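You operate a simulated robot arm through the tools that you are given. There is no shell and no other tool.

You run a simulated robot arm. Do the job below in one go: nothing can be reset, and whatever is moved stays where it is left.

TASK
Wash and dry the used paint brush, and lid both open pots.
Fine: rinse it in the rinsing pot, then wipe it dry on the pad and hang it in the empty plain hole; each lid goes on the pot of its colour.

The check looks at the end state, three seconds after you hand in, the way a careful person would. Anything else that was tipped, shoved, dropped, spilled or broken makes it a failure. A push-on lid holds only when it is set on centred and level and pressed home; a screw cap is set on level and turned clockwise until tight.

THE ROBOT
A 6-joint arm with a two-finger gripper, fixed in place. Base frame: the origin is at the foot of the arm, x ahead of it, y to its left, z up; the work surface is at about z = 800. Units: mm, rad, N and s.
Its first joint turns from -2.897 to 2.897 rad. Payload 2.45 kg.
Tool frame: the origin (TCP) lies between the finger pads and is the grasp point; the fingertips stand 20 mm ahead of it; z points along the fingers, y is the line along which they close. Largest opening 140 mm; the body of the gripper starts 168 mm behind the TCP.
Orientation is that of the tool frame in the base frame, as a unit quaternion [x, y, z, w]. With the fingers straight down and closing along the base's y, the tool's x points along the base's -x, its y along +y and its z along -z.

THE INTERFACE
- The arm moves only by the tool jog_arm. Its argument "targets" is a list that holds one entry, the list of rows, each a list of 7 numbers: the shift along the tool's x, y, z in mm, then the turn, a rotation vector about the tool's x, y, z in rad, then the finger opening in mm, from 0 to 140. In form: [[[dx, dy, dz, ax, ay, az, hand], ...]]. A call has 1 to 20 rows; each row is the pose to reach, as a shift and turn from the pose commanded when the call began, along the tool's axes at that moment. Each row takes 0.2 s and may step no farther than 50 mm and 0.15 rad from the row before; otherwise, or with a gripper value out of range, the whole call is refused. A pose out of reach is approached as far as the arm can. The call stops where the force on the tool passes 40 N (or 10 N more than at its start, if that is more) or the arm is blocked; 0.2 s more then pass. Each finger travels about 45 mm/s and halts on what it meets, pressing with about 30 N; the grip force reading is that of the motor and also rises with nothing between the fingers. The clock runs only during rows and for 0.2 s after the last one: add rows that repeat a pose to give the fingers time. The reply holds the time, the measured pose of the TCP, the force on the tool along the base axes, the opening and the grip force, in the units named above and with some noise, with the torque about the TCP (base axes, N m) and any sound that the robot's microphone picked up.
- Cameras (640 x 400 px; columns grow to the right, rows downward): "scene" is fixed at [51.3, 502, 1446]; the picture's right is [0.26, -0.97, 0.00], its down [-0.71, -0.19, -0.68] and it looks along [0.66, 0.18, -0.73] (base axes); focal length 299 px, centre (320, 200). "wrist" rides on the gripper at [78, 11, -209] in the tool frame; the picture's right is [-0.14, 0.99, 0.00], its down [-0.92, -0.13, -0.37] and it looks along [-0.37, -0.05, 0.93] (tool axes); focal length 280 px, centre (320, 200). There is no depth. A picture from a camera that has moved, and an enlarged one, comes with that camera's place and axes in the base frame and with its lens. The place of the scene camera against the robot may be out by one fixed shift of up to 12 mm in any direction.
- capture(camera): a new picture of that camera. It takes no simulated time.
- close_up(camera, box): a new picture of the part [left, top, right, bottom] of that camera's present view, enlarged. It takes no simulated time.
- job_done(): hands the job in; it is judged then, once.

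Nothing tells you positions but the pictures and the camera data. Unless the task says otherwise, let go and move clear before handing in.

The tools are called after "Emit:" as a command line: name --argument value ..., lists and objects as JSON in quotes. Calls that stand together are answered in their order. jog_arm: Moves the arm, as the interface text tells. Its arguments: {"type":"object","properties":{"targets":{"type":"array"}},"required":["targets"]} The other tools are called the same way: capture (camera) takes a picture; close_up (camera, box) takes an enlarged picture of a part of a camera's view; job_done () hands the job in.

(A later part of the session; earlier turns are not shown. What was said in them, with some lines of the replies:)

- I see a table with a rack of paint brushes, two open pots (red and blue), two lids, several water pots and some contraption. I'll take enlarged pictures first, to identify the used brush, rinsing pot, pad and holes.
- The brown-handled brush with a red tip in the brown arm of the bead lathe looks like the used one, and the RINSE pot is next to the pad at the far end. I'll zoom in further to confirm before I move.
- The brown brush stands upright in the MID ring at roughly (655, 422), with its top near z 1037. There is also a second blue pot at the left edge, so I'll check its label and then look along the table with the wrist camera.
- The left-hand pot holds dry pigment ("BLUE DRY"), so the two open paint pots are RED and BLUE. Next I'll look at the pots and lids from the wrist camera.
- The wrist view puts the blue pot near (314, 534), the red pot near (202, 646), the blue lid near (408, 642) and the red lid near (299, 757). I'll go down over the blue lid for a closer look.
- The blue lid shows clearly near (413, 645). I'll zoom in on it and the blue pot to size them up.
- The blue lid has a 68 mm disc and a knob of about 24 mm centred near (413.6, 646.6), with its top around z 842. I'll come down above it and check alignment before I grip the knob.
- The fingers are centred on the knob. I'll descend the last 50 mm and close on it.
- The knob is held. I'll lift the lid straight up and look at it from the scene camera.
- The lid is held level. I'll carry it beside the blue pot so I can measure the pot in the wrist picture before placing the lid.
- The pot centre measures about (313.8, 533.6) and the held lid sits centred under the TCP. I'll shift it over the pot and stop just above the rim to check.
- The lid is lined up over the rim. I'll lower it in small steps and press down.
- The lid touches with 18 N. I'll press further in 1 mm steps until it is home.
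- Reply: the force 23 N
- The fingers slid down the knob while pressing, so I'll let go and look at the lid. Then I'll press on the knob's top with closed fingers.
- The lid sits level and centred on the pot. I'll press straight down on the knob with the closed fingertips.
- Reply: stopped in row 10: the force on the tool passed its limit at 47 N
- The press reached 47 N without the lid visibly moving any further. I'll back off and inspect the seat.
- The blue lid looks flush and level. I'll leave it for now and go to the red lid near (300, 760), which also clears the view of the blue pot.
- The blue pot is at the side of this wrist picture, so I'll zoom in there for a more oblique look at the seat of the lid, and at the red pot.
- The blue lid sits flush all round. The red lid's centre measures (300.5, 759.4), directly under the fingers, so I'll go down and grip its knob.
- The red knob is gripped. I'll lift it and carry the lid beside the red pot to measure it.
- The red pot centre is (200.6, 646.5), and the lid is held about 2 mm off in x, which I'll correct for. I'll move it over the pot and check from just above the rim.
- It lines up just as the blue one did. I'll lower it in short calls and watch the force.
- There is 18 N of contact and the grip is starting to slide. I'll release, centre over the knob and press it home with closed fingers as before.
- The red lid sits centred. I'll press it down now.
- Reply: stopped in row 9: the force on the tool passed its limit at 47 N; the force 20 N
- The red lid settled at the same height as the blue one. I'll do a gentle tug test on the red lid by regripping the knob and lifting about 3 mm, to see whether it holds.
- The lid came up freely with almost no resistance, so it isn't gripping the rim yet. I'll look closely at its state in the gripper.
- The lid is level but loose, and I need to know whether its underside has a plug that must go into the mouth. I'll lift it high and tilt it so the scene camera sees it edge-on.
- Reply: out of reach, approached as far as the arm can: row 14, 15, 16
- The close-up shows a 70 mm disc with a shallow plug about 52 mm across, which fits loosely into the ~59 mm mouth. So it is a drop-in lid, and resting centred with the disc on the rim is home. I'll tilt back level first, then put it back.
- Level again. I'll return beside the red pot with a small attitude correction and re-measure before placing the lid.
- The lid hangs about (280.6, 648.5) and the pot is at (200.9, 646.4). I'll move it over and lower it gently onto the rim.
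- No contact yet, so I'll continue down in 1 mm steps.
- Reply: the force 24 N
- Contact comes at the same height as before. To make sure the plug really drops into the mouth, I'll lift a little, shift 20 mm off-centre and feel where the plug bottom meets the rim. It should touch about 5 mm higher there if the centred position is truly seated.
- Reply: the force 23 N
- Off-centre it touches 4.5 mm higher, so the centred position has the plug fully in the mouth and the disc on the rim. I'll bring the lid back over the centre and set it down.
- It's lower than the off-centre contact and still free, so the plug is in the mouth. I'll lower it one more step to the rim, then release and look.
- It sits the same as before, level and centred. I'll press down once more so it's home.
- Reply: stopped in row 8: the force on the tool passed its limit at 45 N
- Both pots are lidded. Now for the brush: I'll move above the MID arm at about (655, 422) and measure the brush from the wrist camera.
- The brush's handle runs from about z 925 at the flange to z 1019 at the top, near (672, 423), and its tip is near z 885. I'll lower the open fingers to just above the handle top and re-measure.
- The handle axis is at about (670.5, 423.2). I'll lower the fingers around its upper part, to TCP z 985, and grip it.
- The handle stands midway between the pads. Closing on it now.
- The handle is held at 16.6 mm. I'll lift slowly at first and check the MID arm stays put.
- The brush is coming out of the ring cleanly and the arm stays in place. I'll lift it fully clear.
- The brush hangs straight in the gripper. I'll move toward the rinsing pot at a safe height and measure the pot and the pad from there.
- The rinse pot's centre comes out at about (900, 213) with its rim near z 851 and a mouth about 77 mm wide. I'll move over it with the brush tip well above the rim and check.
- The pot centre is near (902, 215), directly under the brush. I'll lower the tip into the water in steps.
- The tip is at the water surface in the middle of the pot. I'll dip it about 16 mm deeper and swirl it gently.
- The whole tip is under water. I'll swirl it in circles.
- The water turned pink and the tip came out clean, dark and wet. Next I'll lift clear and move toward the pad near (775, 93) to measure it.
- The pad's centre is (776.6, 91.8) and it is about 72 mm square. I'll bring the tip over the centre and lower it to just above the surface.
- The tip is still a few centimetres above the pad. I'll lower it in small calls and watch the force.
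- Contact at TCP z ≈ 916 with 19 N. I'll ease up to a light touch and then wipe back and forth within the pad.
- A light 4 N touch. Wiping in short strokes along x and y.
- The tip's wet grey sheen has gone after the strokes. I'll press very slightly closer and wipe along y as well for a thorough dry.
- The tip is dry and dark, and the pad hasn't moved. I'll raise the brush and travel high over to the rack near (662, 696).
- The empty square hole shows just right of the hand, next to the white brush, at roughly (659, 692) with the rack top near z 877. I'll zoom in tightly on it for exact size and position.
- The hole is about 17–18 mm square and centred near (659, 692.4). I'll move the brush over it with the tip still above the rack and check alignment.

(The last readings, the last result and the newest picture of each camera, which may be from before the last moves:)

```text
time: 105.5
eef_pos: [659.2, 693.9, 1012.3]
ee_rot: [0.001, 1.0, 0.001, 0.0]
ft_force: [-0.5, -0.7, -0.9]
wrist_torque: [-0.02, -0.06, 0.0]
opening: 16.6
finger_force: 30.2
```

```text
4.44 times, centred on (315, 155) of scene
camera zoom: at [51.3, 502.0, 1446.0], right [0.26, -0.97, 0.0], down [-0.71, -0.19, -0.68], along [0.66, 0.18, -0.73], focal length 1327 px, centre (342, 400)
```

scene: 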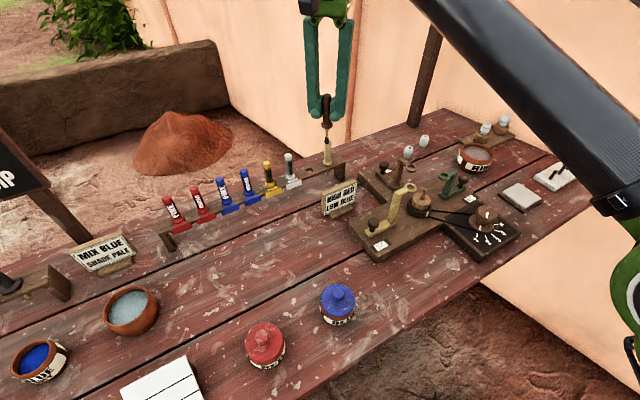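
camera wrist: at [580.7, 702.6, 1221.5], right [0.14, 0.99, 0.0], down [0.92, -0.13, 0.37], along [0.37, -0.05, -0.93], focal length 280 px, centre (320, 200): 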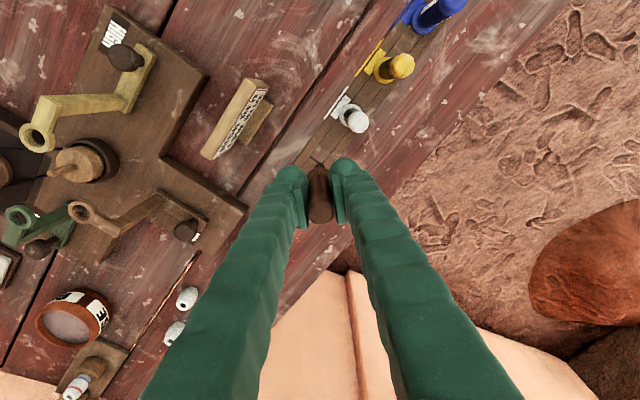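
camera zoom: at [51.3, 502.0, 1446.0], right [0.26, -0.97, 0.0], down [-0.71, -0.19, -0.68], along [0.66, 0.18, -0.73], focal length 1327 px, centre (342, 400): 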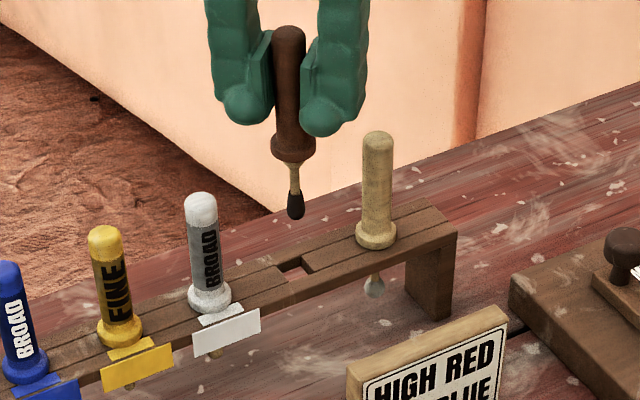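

The brush is nearly over the hole. I'll lower it until the tip is just above the rack and compare it with the hole.

Emit:
jog_arm --targets '[[[0, 0, 12, 0, 0, 0, 10], [0, 0, 24, 0, 0, 0, 10], [0, 0, 24, 0, 0, 0, 10]]]'

Emit:
close_up --camera "wrist" --box '[290, 130, 350, 180]'

Emit:
close_up --camera "scene" --box '[290, 130, 350, 190]'

```text
time: 106.3
eef_pos: [659.7, 693.0, 987.5]
ee_rot: [0.0, 1.0, 0.0, 0.0]
ft_force: [0.4, 0.0, -0.4]
wrist_torque: [0.02, 0.01, -0.01]
opening: 16.6
finger_force: 29.9
```

```text
8.00 times, centred on (320, 155) of wrist
camera zoom: at [581.2, 702.4, 1196.9], right [0.14, 0.99, 0.0], down [0.92, -0.13, 0.37], along [0.37, -0.05, -0.93], focal length 2243 px, centre (320, 560)
```

zoom: 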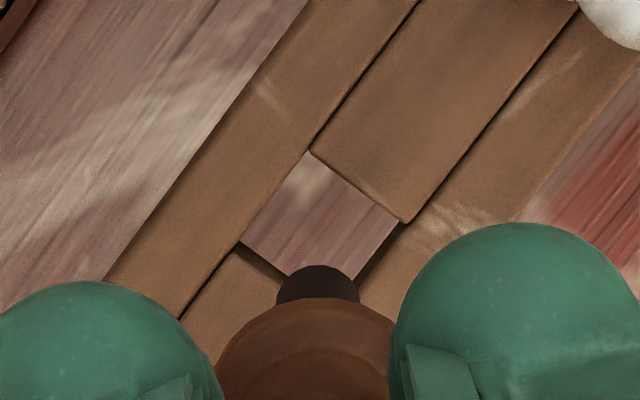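

```text
6.67 times, centred on (320, 160) of scene
camera zoom: at [51.3, 502.0, 1446.0], right [0.26, -0.97, 0.0], down [-0.71, -0.19, -0.68], along [0.66, 0.18, -0.73], focal length 1990 px, centre (320, 467)
```

zoom: 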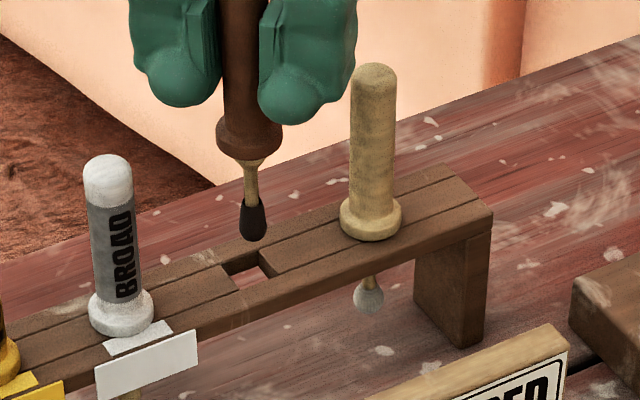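

The tip seems a few millimetres toward +x of the hole. I'll check the handle's tilt with a close-up of the whole brush in the grip.

Emit:
close_up --camera "wrist" --box '[280, 140, 360, 235]'

Emit:
close_up --camera "scene" --box '[285, 100, 345, 180]'

```text
4.21 times, centred on (320, 188) of wrist
camera zoom: at [581.2, 702.4, 1196.9], right [0.14, 0.99, 0.0], down [0.92, -0.13, 0.37], along [0.37, -0.05, -0.93], focal length 1181 px, centre (320, 253)
```

zoom: 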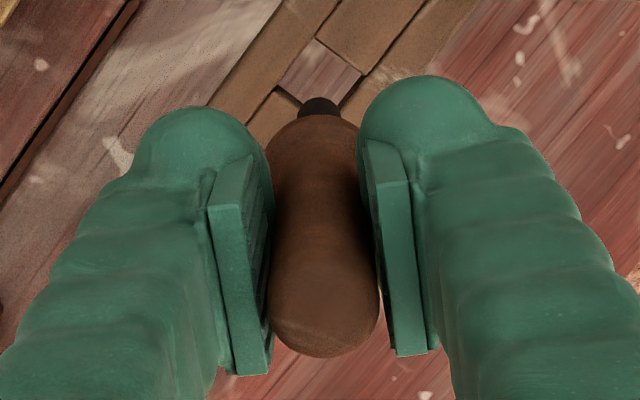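

```text
5.00 times, centred on (315, 140) of scene
camera zoom: at [51.3, 502.0, 1446.0], right [0.26, -0.97, 0.0], down [-0.71, -0.19, -0.68], along [0.66, 0.18, -0.73], focal length 1493 px, centre (345, 500)
```

zoom: 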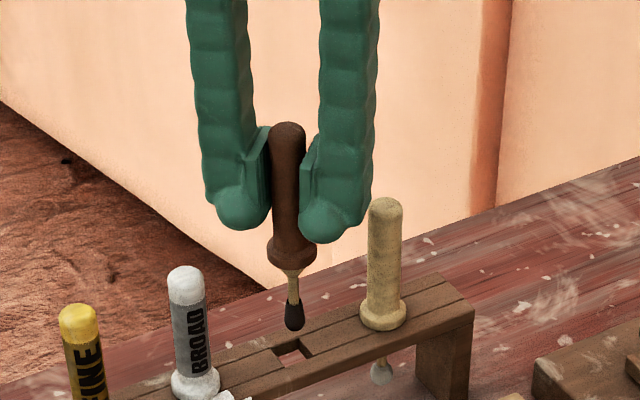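

Both cameras agree the tip is about 4–5 mm too far in +x relative to the hole, while the brush itself is upright. I'll correct and re-check.

Emit:
jog_arm --targets '[[[2.5, 0.3, 0, 0, 0, 0, 10], [4.6, 0.6, 0, 0, 0, 0, 10], [4.6, 0.6, 4, 0, 0, 0, 10], [4.6, 0.6, 4, 0, 0, 0, 10]]]'

Emit:
close_up --camera "wrist" --box '[290, 130, 350, 180]'

Emit:
close_up --camera "scene" --box '[295, 145, 335, 185]'

```text
time: 107.3
eef_pos: [655.3, 692.7, 983.8]
ee_rot: [0.0, 1.0, 0.0, 0.0]
ft_force: [-0.3, 0.4, -0.4]
wrist_torque: [0.0, -0.03, -0.01]
opening: 16.8
finger_force: 29.7
```

```text
8.00 times, centred on (320, 155) of wrist
camera zoom: at [576.5, 702.9, 1193.0], right [0.14, 0.99, 0.0], down [0.92, -0.13, 0.37], along [0.37, -0.05, -0.93], focal length 2243 px, centre (320, 560)
```

zoom: 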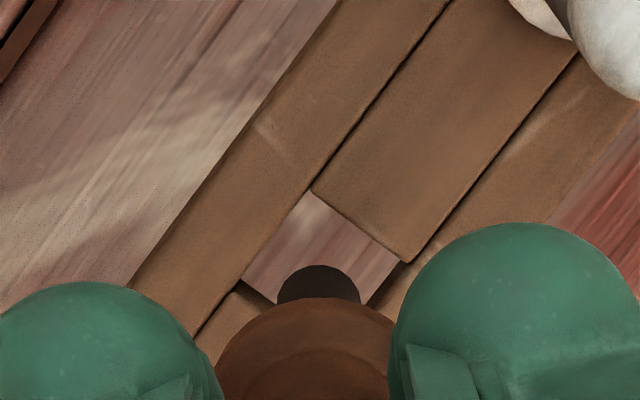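

```text
10.00 times, centred on (315, 165) of scene
camera zoom: at [51.3, 502.0, 1446.0], right [0.26, -0.97, 0.0], down [-0.71, -0.19, -0.68], along [0.66, 0.18, -0.73], focal length 2986 px, centre (370, 550)
```

zoom: 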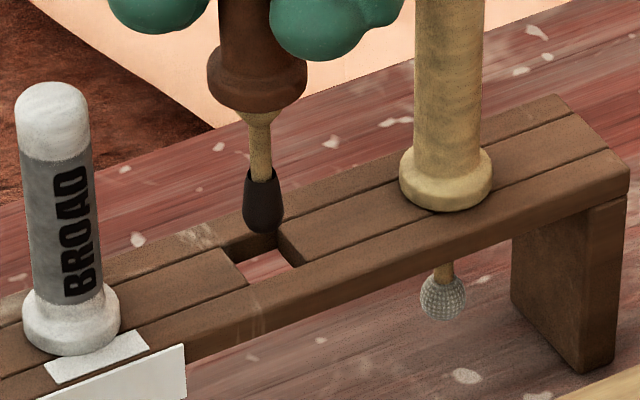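

Now the tip sits over the hole in both views, needing about 0.8 mm more in y. I'll start inserting slowly.

Emit:
jog_arm --targets '[[[0, 0.8, 0, 0, 0, 0, 10], [0, 0.8, 4, 0, 0, 0, 10], [0, 0.8, 8, 0, 0, 0, 10], [0, 0.8, 12, 0, 0, 0, 10]]]'

Emit:
jog_arm --targets '[[[0, 0, 3, 0, 0, 0, 10], [0, 0, 6, 0, 0, 0, 10]]]'

Emit:
close_up --camera "scene" --box '[295, 145, 335, 185]'

Emit:
close_up --camera "wrist" --box '[290, 130, 350, 180]'

```text
time: 108.3
eef_pos: [655.1, 693.8, 972.5]
ee_rot: [0.0, 1.0, 0.001, 0.0]
ft_force: [0.2, 0.1, 0.2]
wrist_torque: [0.03, 0.02, -0.01]
opening: 16.5
finger_force: 29.7
```

```text
time: 108.9
eef_pos: [656.1, 693.5, 965.7]
ee_rot: [0.001, 1.0, 0.0, 0.0]
ft_force: [-0.3, 1.1, -0.6]
wrist_torque: [-0.02, -0.02, 0.01]
opening: 16.6
finger_force: 29.8
```

```text
10.00 times, centred on (315, 165) of scene
camera zoom: at [51.3, 502.0, 1446.0], right [0.26, -0.97, 0.0], down [-0.71, -0.19, -0.68], along [0.66, 0.18, -0.73], focal length 2986 px, centre (370, 550)
```

zoom: 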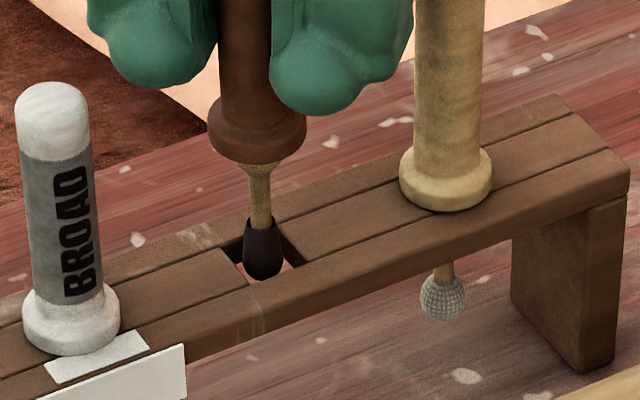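

```text
8.00 times, centred on (320, 155) of wrist
camera zoom: at [577.2, 703.6, 1174.7], right [0.14, 0.99, 0.0], down [0.92, -0.13, 0.37], along [0.37, -0.05, -0.93], focal length 2243 px, centre (320, 560)
```

zoom: 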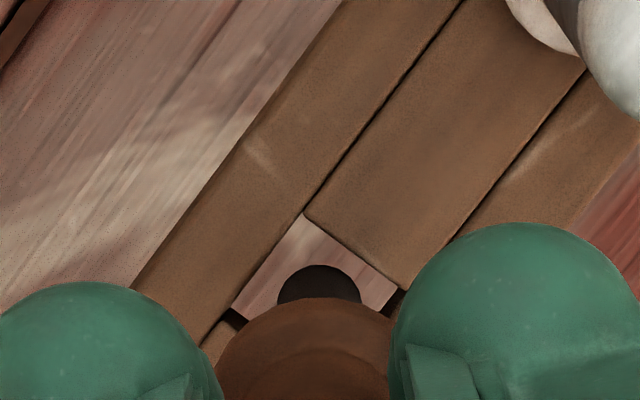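

The tip is entering the hole centred. I'll continue down toward the flange seat.

Emit:
jog_arm --targets '[[[0.5, 0, 4, 0, 0, 0, 10], [0.5, 0, 8, 0, 0, 0, 10], [0.5, 0, 12, 0, 0, 0, 10], [0.5, 0, 16, 0, 0, 0, 10]]]'

Emit:
jog_arm --targets '[[[0, 0, 3, 0, 0, 0, 10], [0, 0, 6, 0, 0, 0, 10], [0, 0, 8, 0, 0, 0, 10]]]'

Emit:
close_up --camera "scene" --box '[295, 145, 335, 185]'

```text
time: 109.9
eef_pos: [656.2, 693.6, 949.4]
ee_rot: [0.0, 1.0, 0.0, 0.0]
ft_force: [-1.1, 0.9, 0.4]
wrist_torque: [-0.01, 0.02, -0.01]
opening: 16.7
finger_force: 29.6
```

```text
time: 110.7
eef_pos: [654.8, 694.3, 943.0]
ee_rot: [0.0, 1.0, 0.0, 0.0]
ft_force: [0.8, 0.3, 1.1]
wrist_torque: [0.03, 0.0, -0.01]
opening: 16.3
finger_force: 30.2
```

```text
10.00 times, centred on (315, 165) of scene
camera zoom: at [51.3, 502.0, 1446.0], right [0.26, -0.97, 0.0], down [-0.71, -0.19, -0.68], along [0.66, 0.18, -0.73], focal length 2986 px, centre (370, 550)
```

zoom: 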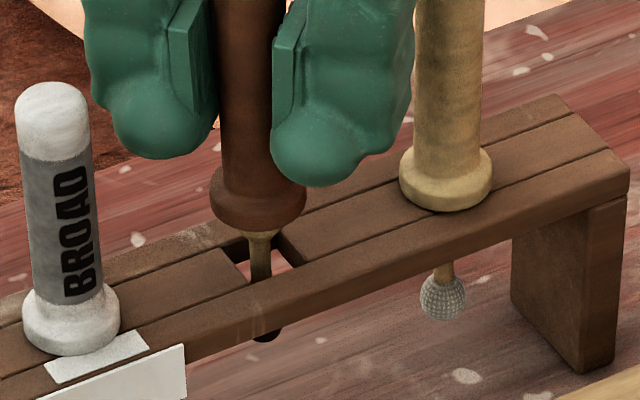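

The tip has passed through and shows under the rack. The flange needs roughly another centimetre, so I'll lower it in small steps until it rests.

Emit:
jog_arm --targets '[[[0, 0, 2, 0, 0, 0, 10], [0, 0, 4, 0, 0, 0, 10]]]'

Emit:
jog_arm --targets '[[[0, 0, 1, 0, 0, 0, 10], [0, 0, 2, 0, 0, 0, 10]]]'

Emit:
jog_arm --targets '[[[0, 0, 1, 0, 0, 0, 10], [0, 0, 2, 0, 0, 0, 10]]]'

Emit:
close_up --camera "scene" --box '[295, 145, 335, 185]'

```text
time: 111.3
eef_pos: [654.3, 693.0, 939.1]
ee_rot: [0.0, 1.0, 0.0, 0.0]
ft_force: [-0.9, 0.9, -2.5]
wrist_torque: [0.03, 0.02, 0.0]
opening: 16.5
finger_force: 30.1
```

```text
time: 111.9
eef_pos: [655.3, 693.6, 936.6]
ee_rot: [0.0, 1.0, 0.001, 0.0]
ft_force: [0.1, -0.7, 0.9]
wrist_torque: [-0.01, -0.01, 0.01]
opening: 16.9
finger_force: 30.5
```

```text
time: 112.5
eef_pos: [654.3, 693.4, 934.0]
ee_rot: [0.0, 1.0, -0.001, 0.0]
ft_force: [-0.3, 0.3, -1.1]
wrist_torque: [0.02, -0.02, -0.03]
opening: 16.5
finger_force: 30.0
```

```text
10.00 times, centred on (315, 165) of scene
camera zoom: at [51.3, 502.0, 1446.0], right [0.26, -0.97, 0.0], down [-0.71, -0.19, -0.68], along [0.66, 0.18, -0.73], focal length 2986 px, centre (370, 550)
```

zoom: 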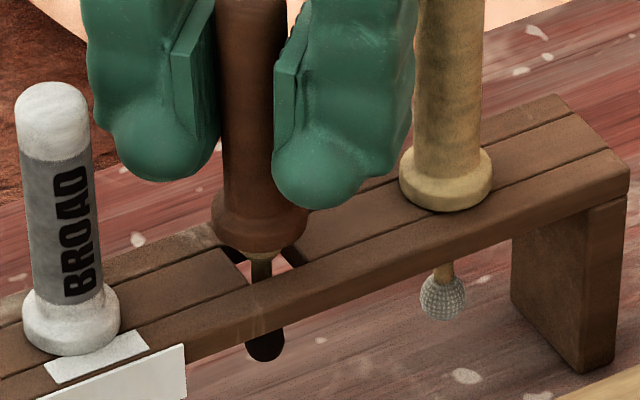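

Emit:
jog_arm --targets '[[[0, 0, 1, 0, 0, 0, 10], [0, 0, 2, 0, 0, 0, 10]]]'

Emit:
jog_arm --targets '[[[0, 0, 1, 0, 0, 0, 10], [0, 0, 2, 0, 0, 0, 10]]]'

Emit:
jog_arm --targets '[[[0, 0, 1, 0, 0, 0, 10], [0, 0, 1, 0, 0, 0, 10]]]'

Emit:
close_up --camera "scene" --box '[295, 145, 335, 185]'

```text
time: 113.1
eef_pos: [655.0, 694.1, 933.1]
ee_rot: [0.0, 1.0, 0.001, 0.0]
ft_force: [-0.6, -0.5, -0.2]
wrist_torque: [0.02, 0.01, -0.02]
opening: 17.0
finger_force: 29.8
```

```text
time: 113.7
eef_pos: [654.4, 693.8, 930.7]
ee_rot: [0.0, 1.0, 0.001, -0.001]
ft_force: [0.2, 0.3, 0.0]
wrist_torque: [0.01, -0.02, -0.04]
opening: 16.6
finger_force: 30.1
```

```text
time: 114.3
eef_pos: [654.9, 694.3, 930.2]
ee_rot: [0.0, 1.0, 0.0, 0.0]
ft_force: [-0.5, 0.4, -1.2]
wrist_torque: [0.01, 0.0, 0.02]
opening: 16.7
finger_force: 29.7
```

```text
10.00 times, centred on (315, 165) of scene
camera zoom: at [51.3, 502.0, 1446.0], right [0.26, -0.97, 0.0], down [-0.71, -0.19, -0.68], along [0.66, 0.18, -0.73], focal length 2986 px, centre (370, 550)
```

zoom: 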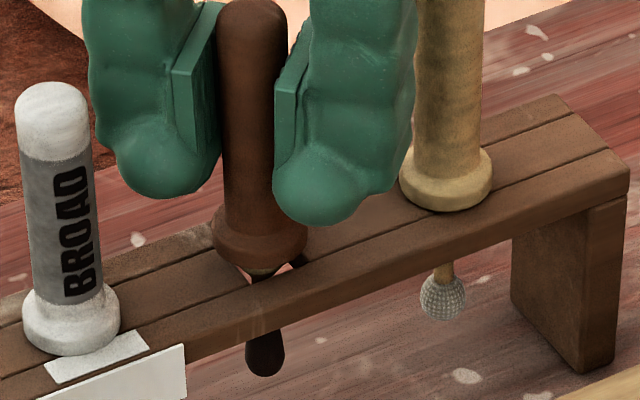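

Emit:
jog_arm --targets '[[[0, 0, 1, 0, 0, 0, 10], [0, 0, 1, 0, 0, 0, 10]]]'

Emit:
jog_arm --targets '[[[0, 0, 1, 0, 0, 0, 10], [0, 0, 1, 0, 0, 0, 10]]]'

Emit:
jog_arm --targets '[[[0, 0, 1, 0, 0, 0, 10], [0, 0, 1, 0, 0, 0, 10]]]'

Emit:
close_up --camera "scene" --box '[295, 145, 335, 185]'

```text
time: 114.9
eef_pos: [653.9, 694.2, 929.0]
ee_rot: [-0.001, 1.0, 0.0, 0.0]
ft_force: [-0.1, 0.0, 0.2]
wrist_torque: [0.03, 0.02, -0.04]
opening: 16.5
finger_force: 29.9
```

```text
time: 115.5
eef_pos: [655.1, 692.8, 928.2]
ee_rot: [0.001, 1.0, 0.0, 0.0]
ft_force: [1.1, 0.4, 0.0]
wrist_torque: [0.01, 0.02, 0.0]
opening: 16.6
finger_force: 30.0
```

```text
time: 116.1
eef_pos: [654.9, 693.9, 925.5]
ee_rot: [0.0, 1.0, 0.0, 0.0]
ft_force: [0.5, -0.2, 0.5]
wrist_torque: [0.0, 0.0, 0.01]
opening: 16.8
finger_force: 29.7
```

```text
10.00 times, centred on (315, 165) of scene
camera zoom: at [51.3, 502.0, 1446.0], right [0.26, -0.97, 0.0], down [-0.71, -0.19, -0.68], along [0.66, 0.18, -0.73], focal length 2986 px, centre (370, 550)
```

zoom: 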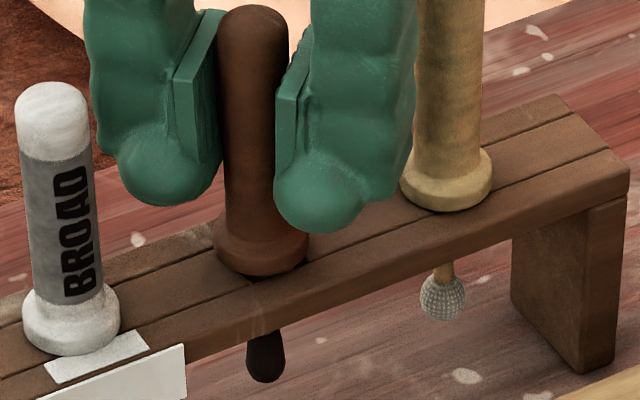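

Emit:
jog_arm --targets '[[[0, 0, 1, 0, 0, 0, 10], [0, 0, 1, 0, 0, 0, 10]]]'

Emit:
jog_arm --targets '[[[0, 0, 1, 0, 0, 0, 10], [0, 0, 1, 0, 0, 0, 10]]]'

Emit:
close_up --camera "scene" --box '[295, 145, 335, 185]'

```text
time: 116.7
eef_pos: [655.7, 693.3, 925.1]
ee_rot: [0.0, 1.0, 0.0, 0.0]
ft_force: [-0.9, 1.1, -0.1]
wrist_torque: [-0.01, -0.01, 0.0]
opening: 16.7
finger_force: 30.2
```

```text
time: 117.3
eef_pos: [656.3, 692.8, 924.2]
ee_rot: [0.0, 1.0, 0.0, -0.001]
ft_force: [-0.3, -0.8, -1.1]
wrist_torque: [0.0, 0.0, 0.03]
opening: 16.9
finger_force: 30.2
```

```text
10.00 times, centred on (315, 165) of scene
camera zoom: at [51.3, 502.0, 1446.0], right [0.26, -0.97, 0.0], down [-0.71, -0.19, -0.68], along [0.66, 0.18, -0.73], focal length 2986 px, centre (370, 550)
```

zoom: 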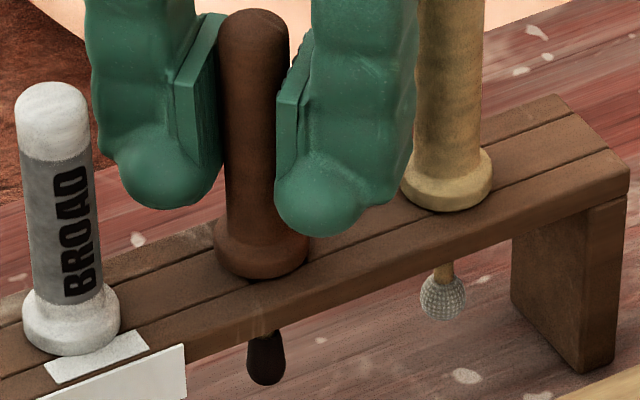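

Emit:
jog_arm --targets '[[[0, 0, 1, 0, 0, 0, 10], [0, 0, 1, 0, 0, 0, 10]]]'

Emit:
jog_arm --targets '[[[0, 0, 1, 0, 0, 0, 10], [0, 0, 1, 0, 0, 0, 10]]]'

Emit:
close_up --camera "scene" --box '[295, 145, 335, 185]'

```text
time: 117.9
eef_pos: [654.5, 693.9, 924.1]
ee_rot: [-0.001, 1.0, 0.0, 0.0]
ft_force: [2.8, 0.0, 8.1]
wrist_torque: [0.0, -0.05, 0.02]
opening: 16.7
finger_force: 29.9
```

```text
time: 118.5
eef_pos: [655.8, 693.9, 923.4]
ee_rot: [0.0, 1.0, 0.001, 0.0]
ft_force: [5.5, 2.7, 23.2]
wrist_torque: [0.03, -0.09, -0.05]
opening: 16.8
finger_force: 29.7
```

```text
10.00 times, centred on (315, 165) of scene
camera zoom: at [51.3, 502.0, 1446.0], right [0.26, -0.97, 0.0], down [-0.71, -0.19, -0.68], along [0.66, 0.18, -0.73], focal length 2986 px, centre (370, 550)
```

zoom: 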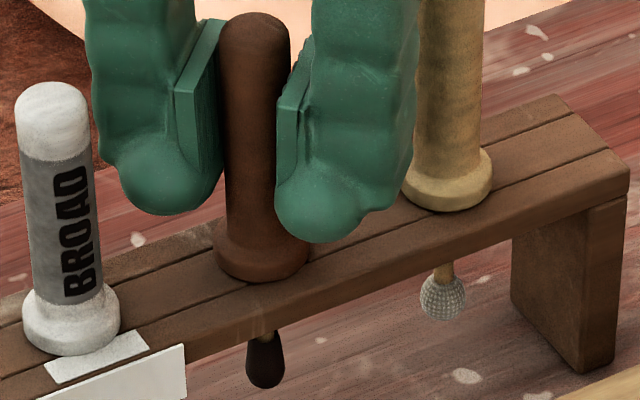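

The flange is resting on the rack. I'll ease off the pressure, open just enough to free the handle and rise straight up.

Emit:
jog_arm --targets '[[[0, 0, -1.2, 0, 0, 0, 10], [0, 0, -1.2, 0, 0, 0, 20], [0, 0, -1.2, 0, 0, 0, 30], [0, 0, -1.2, 0, 0, 0, 40], [0, 0, -1.2, 0, 0, 0, 40]]]'

Emit:
close_up --camera "scene" --box '[285, 125, 345, 185]'

Emit:
capture --camera "wrist"

```text
time: 119.7
eef_pos: [654.6, 694.5, 923.3]
ee_rot: [0.0, 1.0, 0.0, 0.0]
ft_force: [0.3, -0.7, 0.3]
wrist_torque: [0.02, 0.02, 0.0]
opening: 40.0
finger_force: 0.0
```

```text
6.67 times, centred on (315, 155) of scene
camera zoom: at [51.3, 502.0, 1446.0], right [0.26, -0.97, 0.0], down [-0.71, -0.19, -0.68], along [0.66, 0.18, -0.73], focal length 1990 px, centre (353, 500)
```

zoom: 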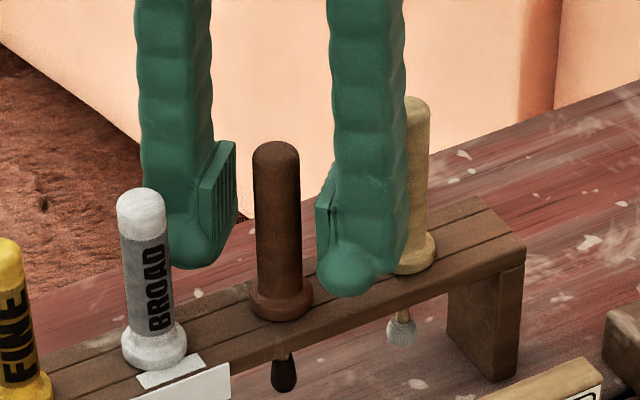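

```text
taken
camera wrist: at [576.7, 703.5, 1132.9], right [0.14, 0.99, 0.0], down [0.92, -0.13, 0.37], along [0.37, -0.05, -0.93], focal length 280 px, centre (320, 200)
```

wrist: 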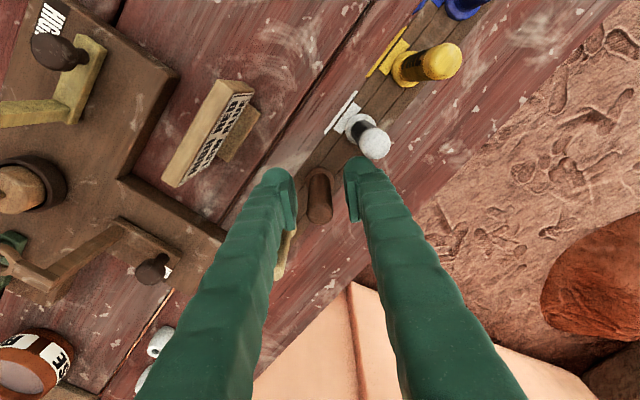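

The brush stands upright in the plain hole. I'll rise straight up and retreat clear.

Emit:
jog_arm --targets '[[[0, 0, -20, 0, 0, 0, 40], [0, 0, -50, 0, 0, 0, 40], [0, 0, -90, 0, 0, 0, 40], [0, 0, -130, 0, 0, 0, 40], [0, 0, -170, 0, 0, 0, 40], [0, 0, -210, 0, 0, 0, 40], [30, -25, -230, 0, 0, 0, 50], [60, -50, -240, 0, 0, 0, 60], [90, -80, -240, 0, 0, 0, 60], [120, -115, -240, 0, 0, 0, 60], [150, -150, -240, 0, 0, 0, 60], [150, -150, -240, 0, 0, 0, 60]]]'

Emit:
capture --camera "scene"

Emit:
capture --camera "wrist"

Emit:
close_up --camera "scene" --box '[280, 120, 360, 200]'

Emit:
close_up --camera "scene" --box '[235, 275, 375, 375]'

```text
time: 122.3
eef_pos: [504.4, 543.9, 1166.0]
ee_rot: [0.0, 1.0, -0.001, 0.001]
ft_force: [-0.4, 0.3, 0.4]
wrist_torque: [-0.03, 0.06, 0.02]
opening: 60.1
finger_force: 0.1
out of reach, approached as far as the arm can: row 6
```

```text
taken
```

scene: 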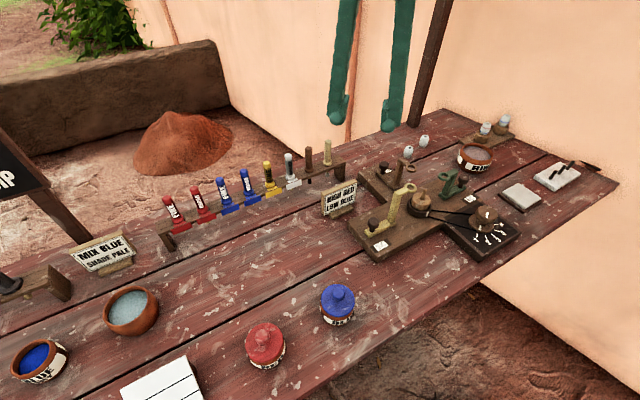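

```text
taken
camera wrist: at [425.5, 554.2, 1375.7], right [0.14, 0.99, 0.0], down [0.92, -0.13, 0.37], along [0.37, -0.05, -0.93], focal length 280 px, centre (320, 200)
```

wrist: 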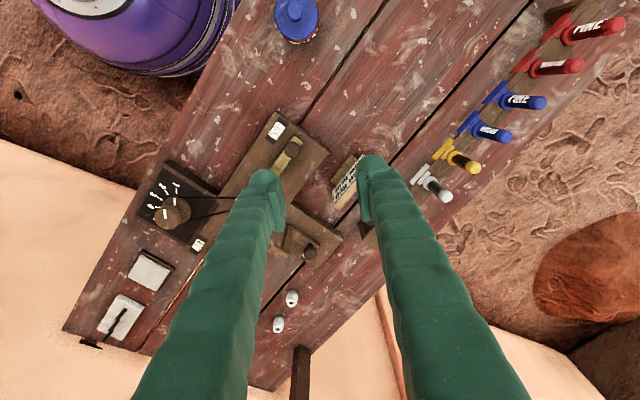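

```text
5.00 times, centred on (320, 160) of scene
camera zoom: at [51.3, 502.0, 1446.0], right [0.26, -0.97, 0.0], down [-0.71, -0.19, -0.68], along [0.66, 0.18, -0.73], focal length 1493 px, centre (320, 400)
```

zoom: 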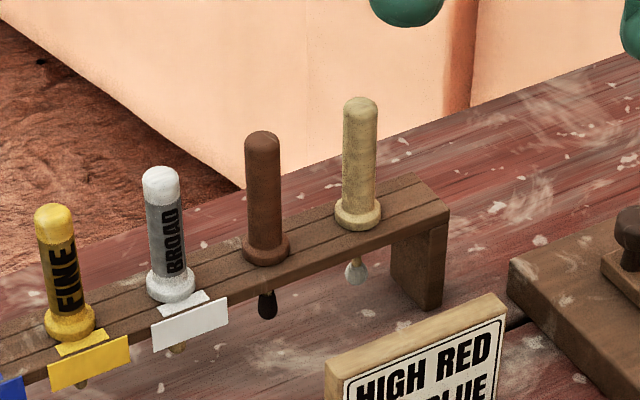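

```text
4.00 times, centred on (305, 325) of scene
camera zoom: at [51.3, 502.0, 1446.0], right [0.26, -0.97, 0.0], down [-0.71, -0.19, -0.68], along [0.66, 0.18, -0.73], focal length 1194 px, centre (380, -300)
```

zoom: 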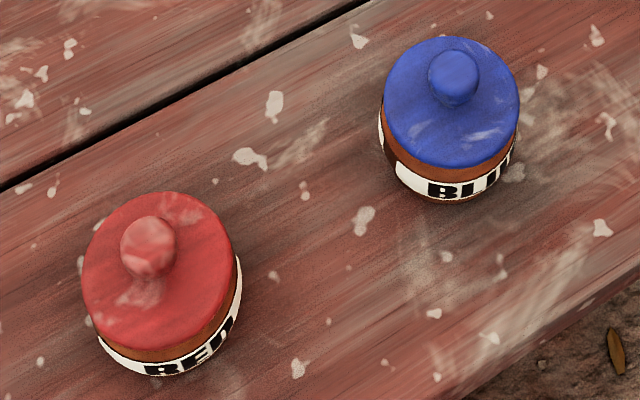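

Everything looks right. The brown brush is clean, dry and hanging upright in the plain hole. The red and blue pots each have their own lid, level and centred, and nothing else has moved. The arm is clear, so I'm handing in.

Emit:
job_done

```text
The job is handed in.
```

The brush is washed, dried and hung up, and both open pots are lidded. I've handed the job in.

- **Brush:** It was the brown-handled one with the red tip, held in the MID arm. I swirled it in the rinsing pot until the paint was off and the water had turned pink, and wiped it dry on the pad. It now hangs upright in the empty plain hole, with its flange resting on the rack.
- **Lids:** Each lid is on the pot of its colour, level and centred. They turned out to be loose drop-in lids, so they rest in the mouth under their own weight rather than gripping. I pressed each one down at about 45 N. When I tested the red lid it lifted off freely, so I put it back and pressed it again. I did not lift-test the blue lid.
- **Pot left open:** I left the pot marked "BLUE DRY" open, as it holds dry pigment and there were only two lids.

In the last pictures, nothing else on the table looked moved, tipped or spilled.
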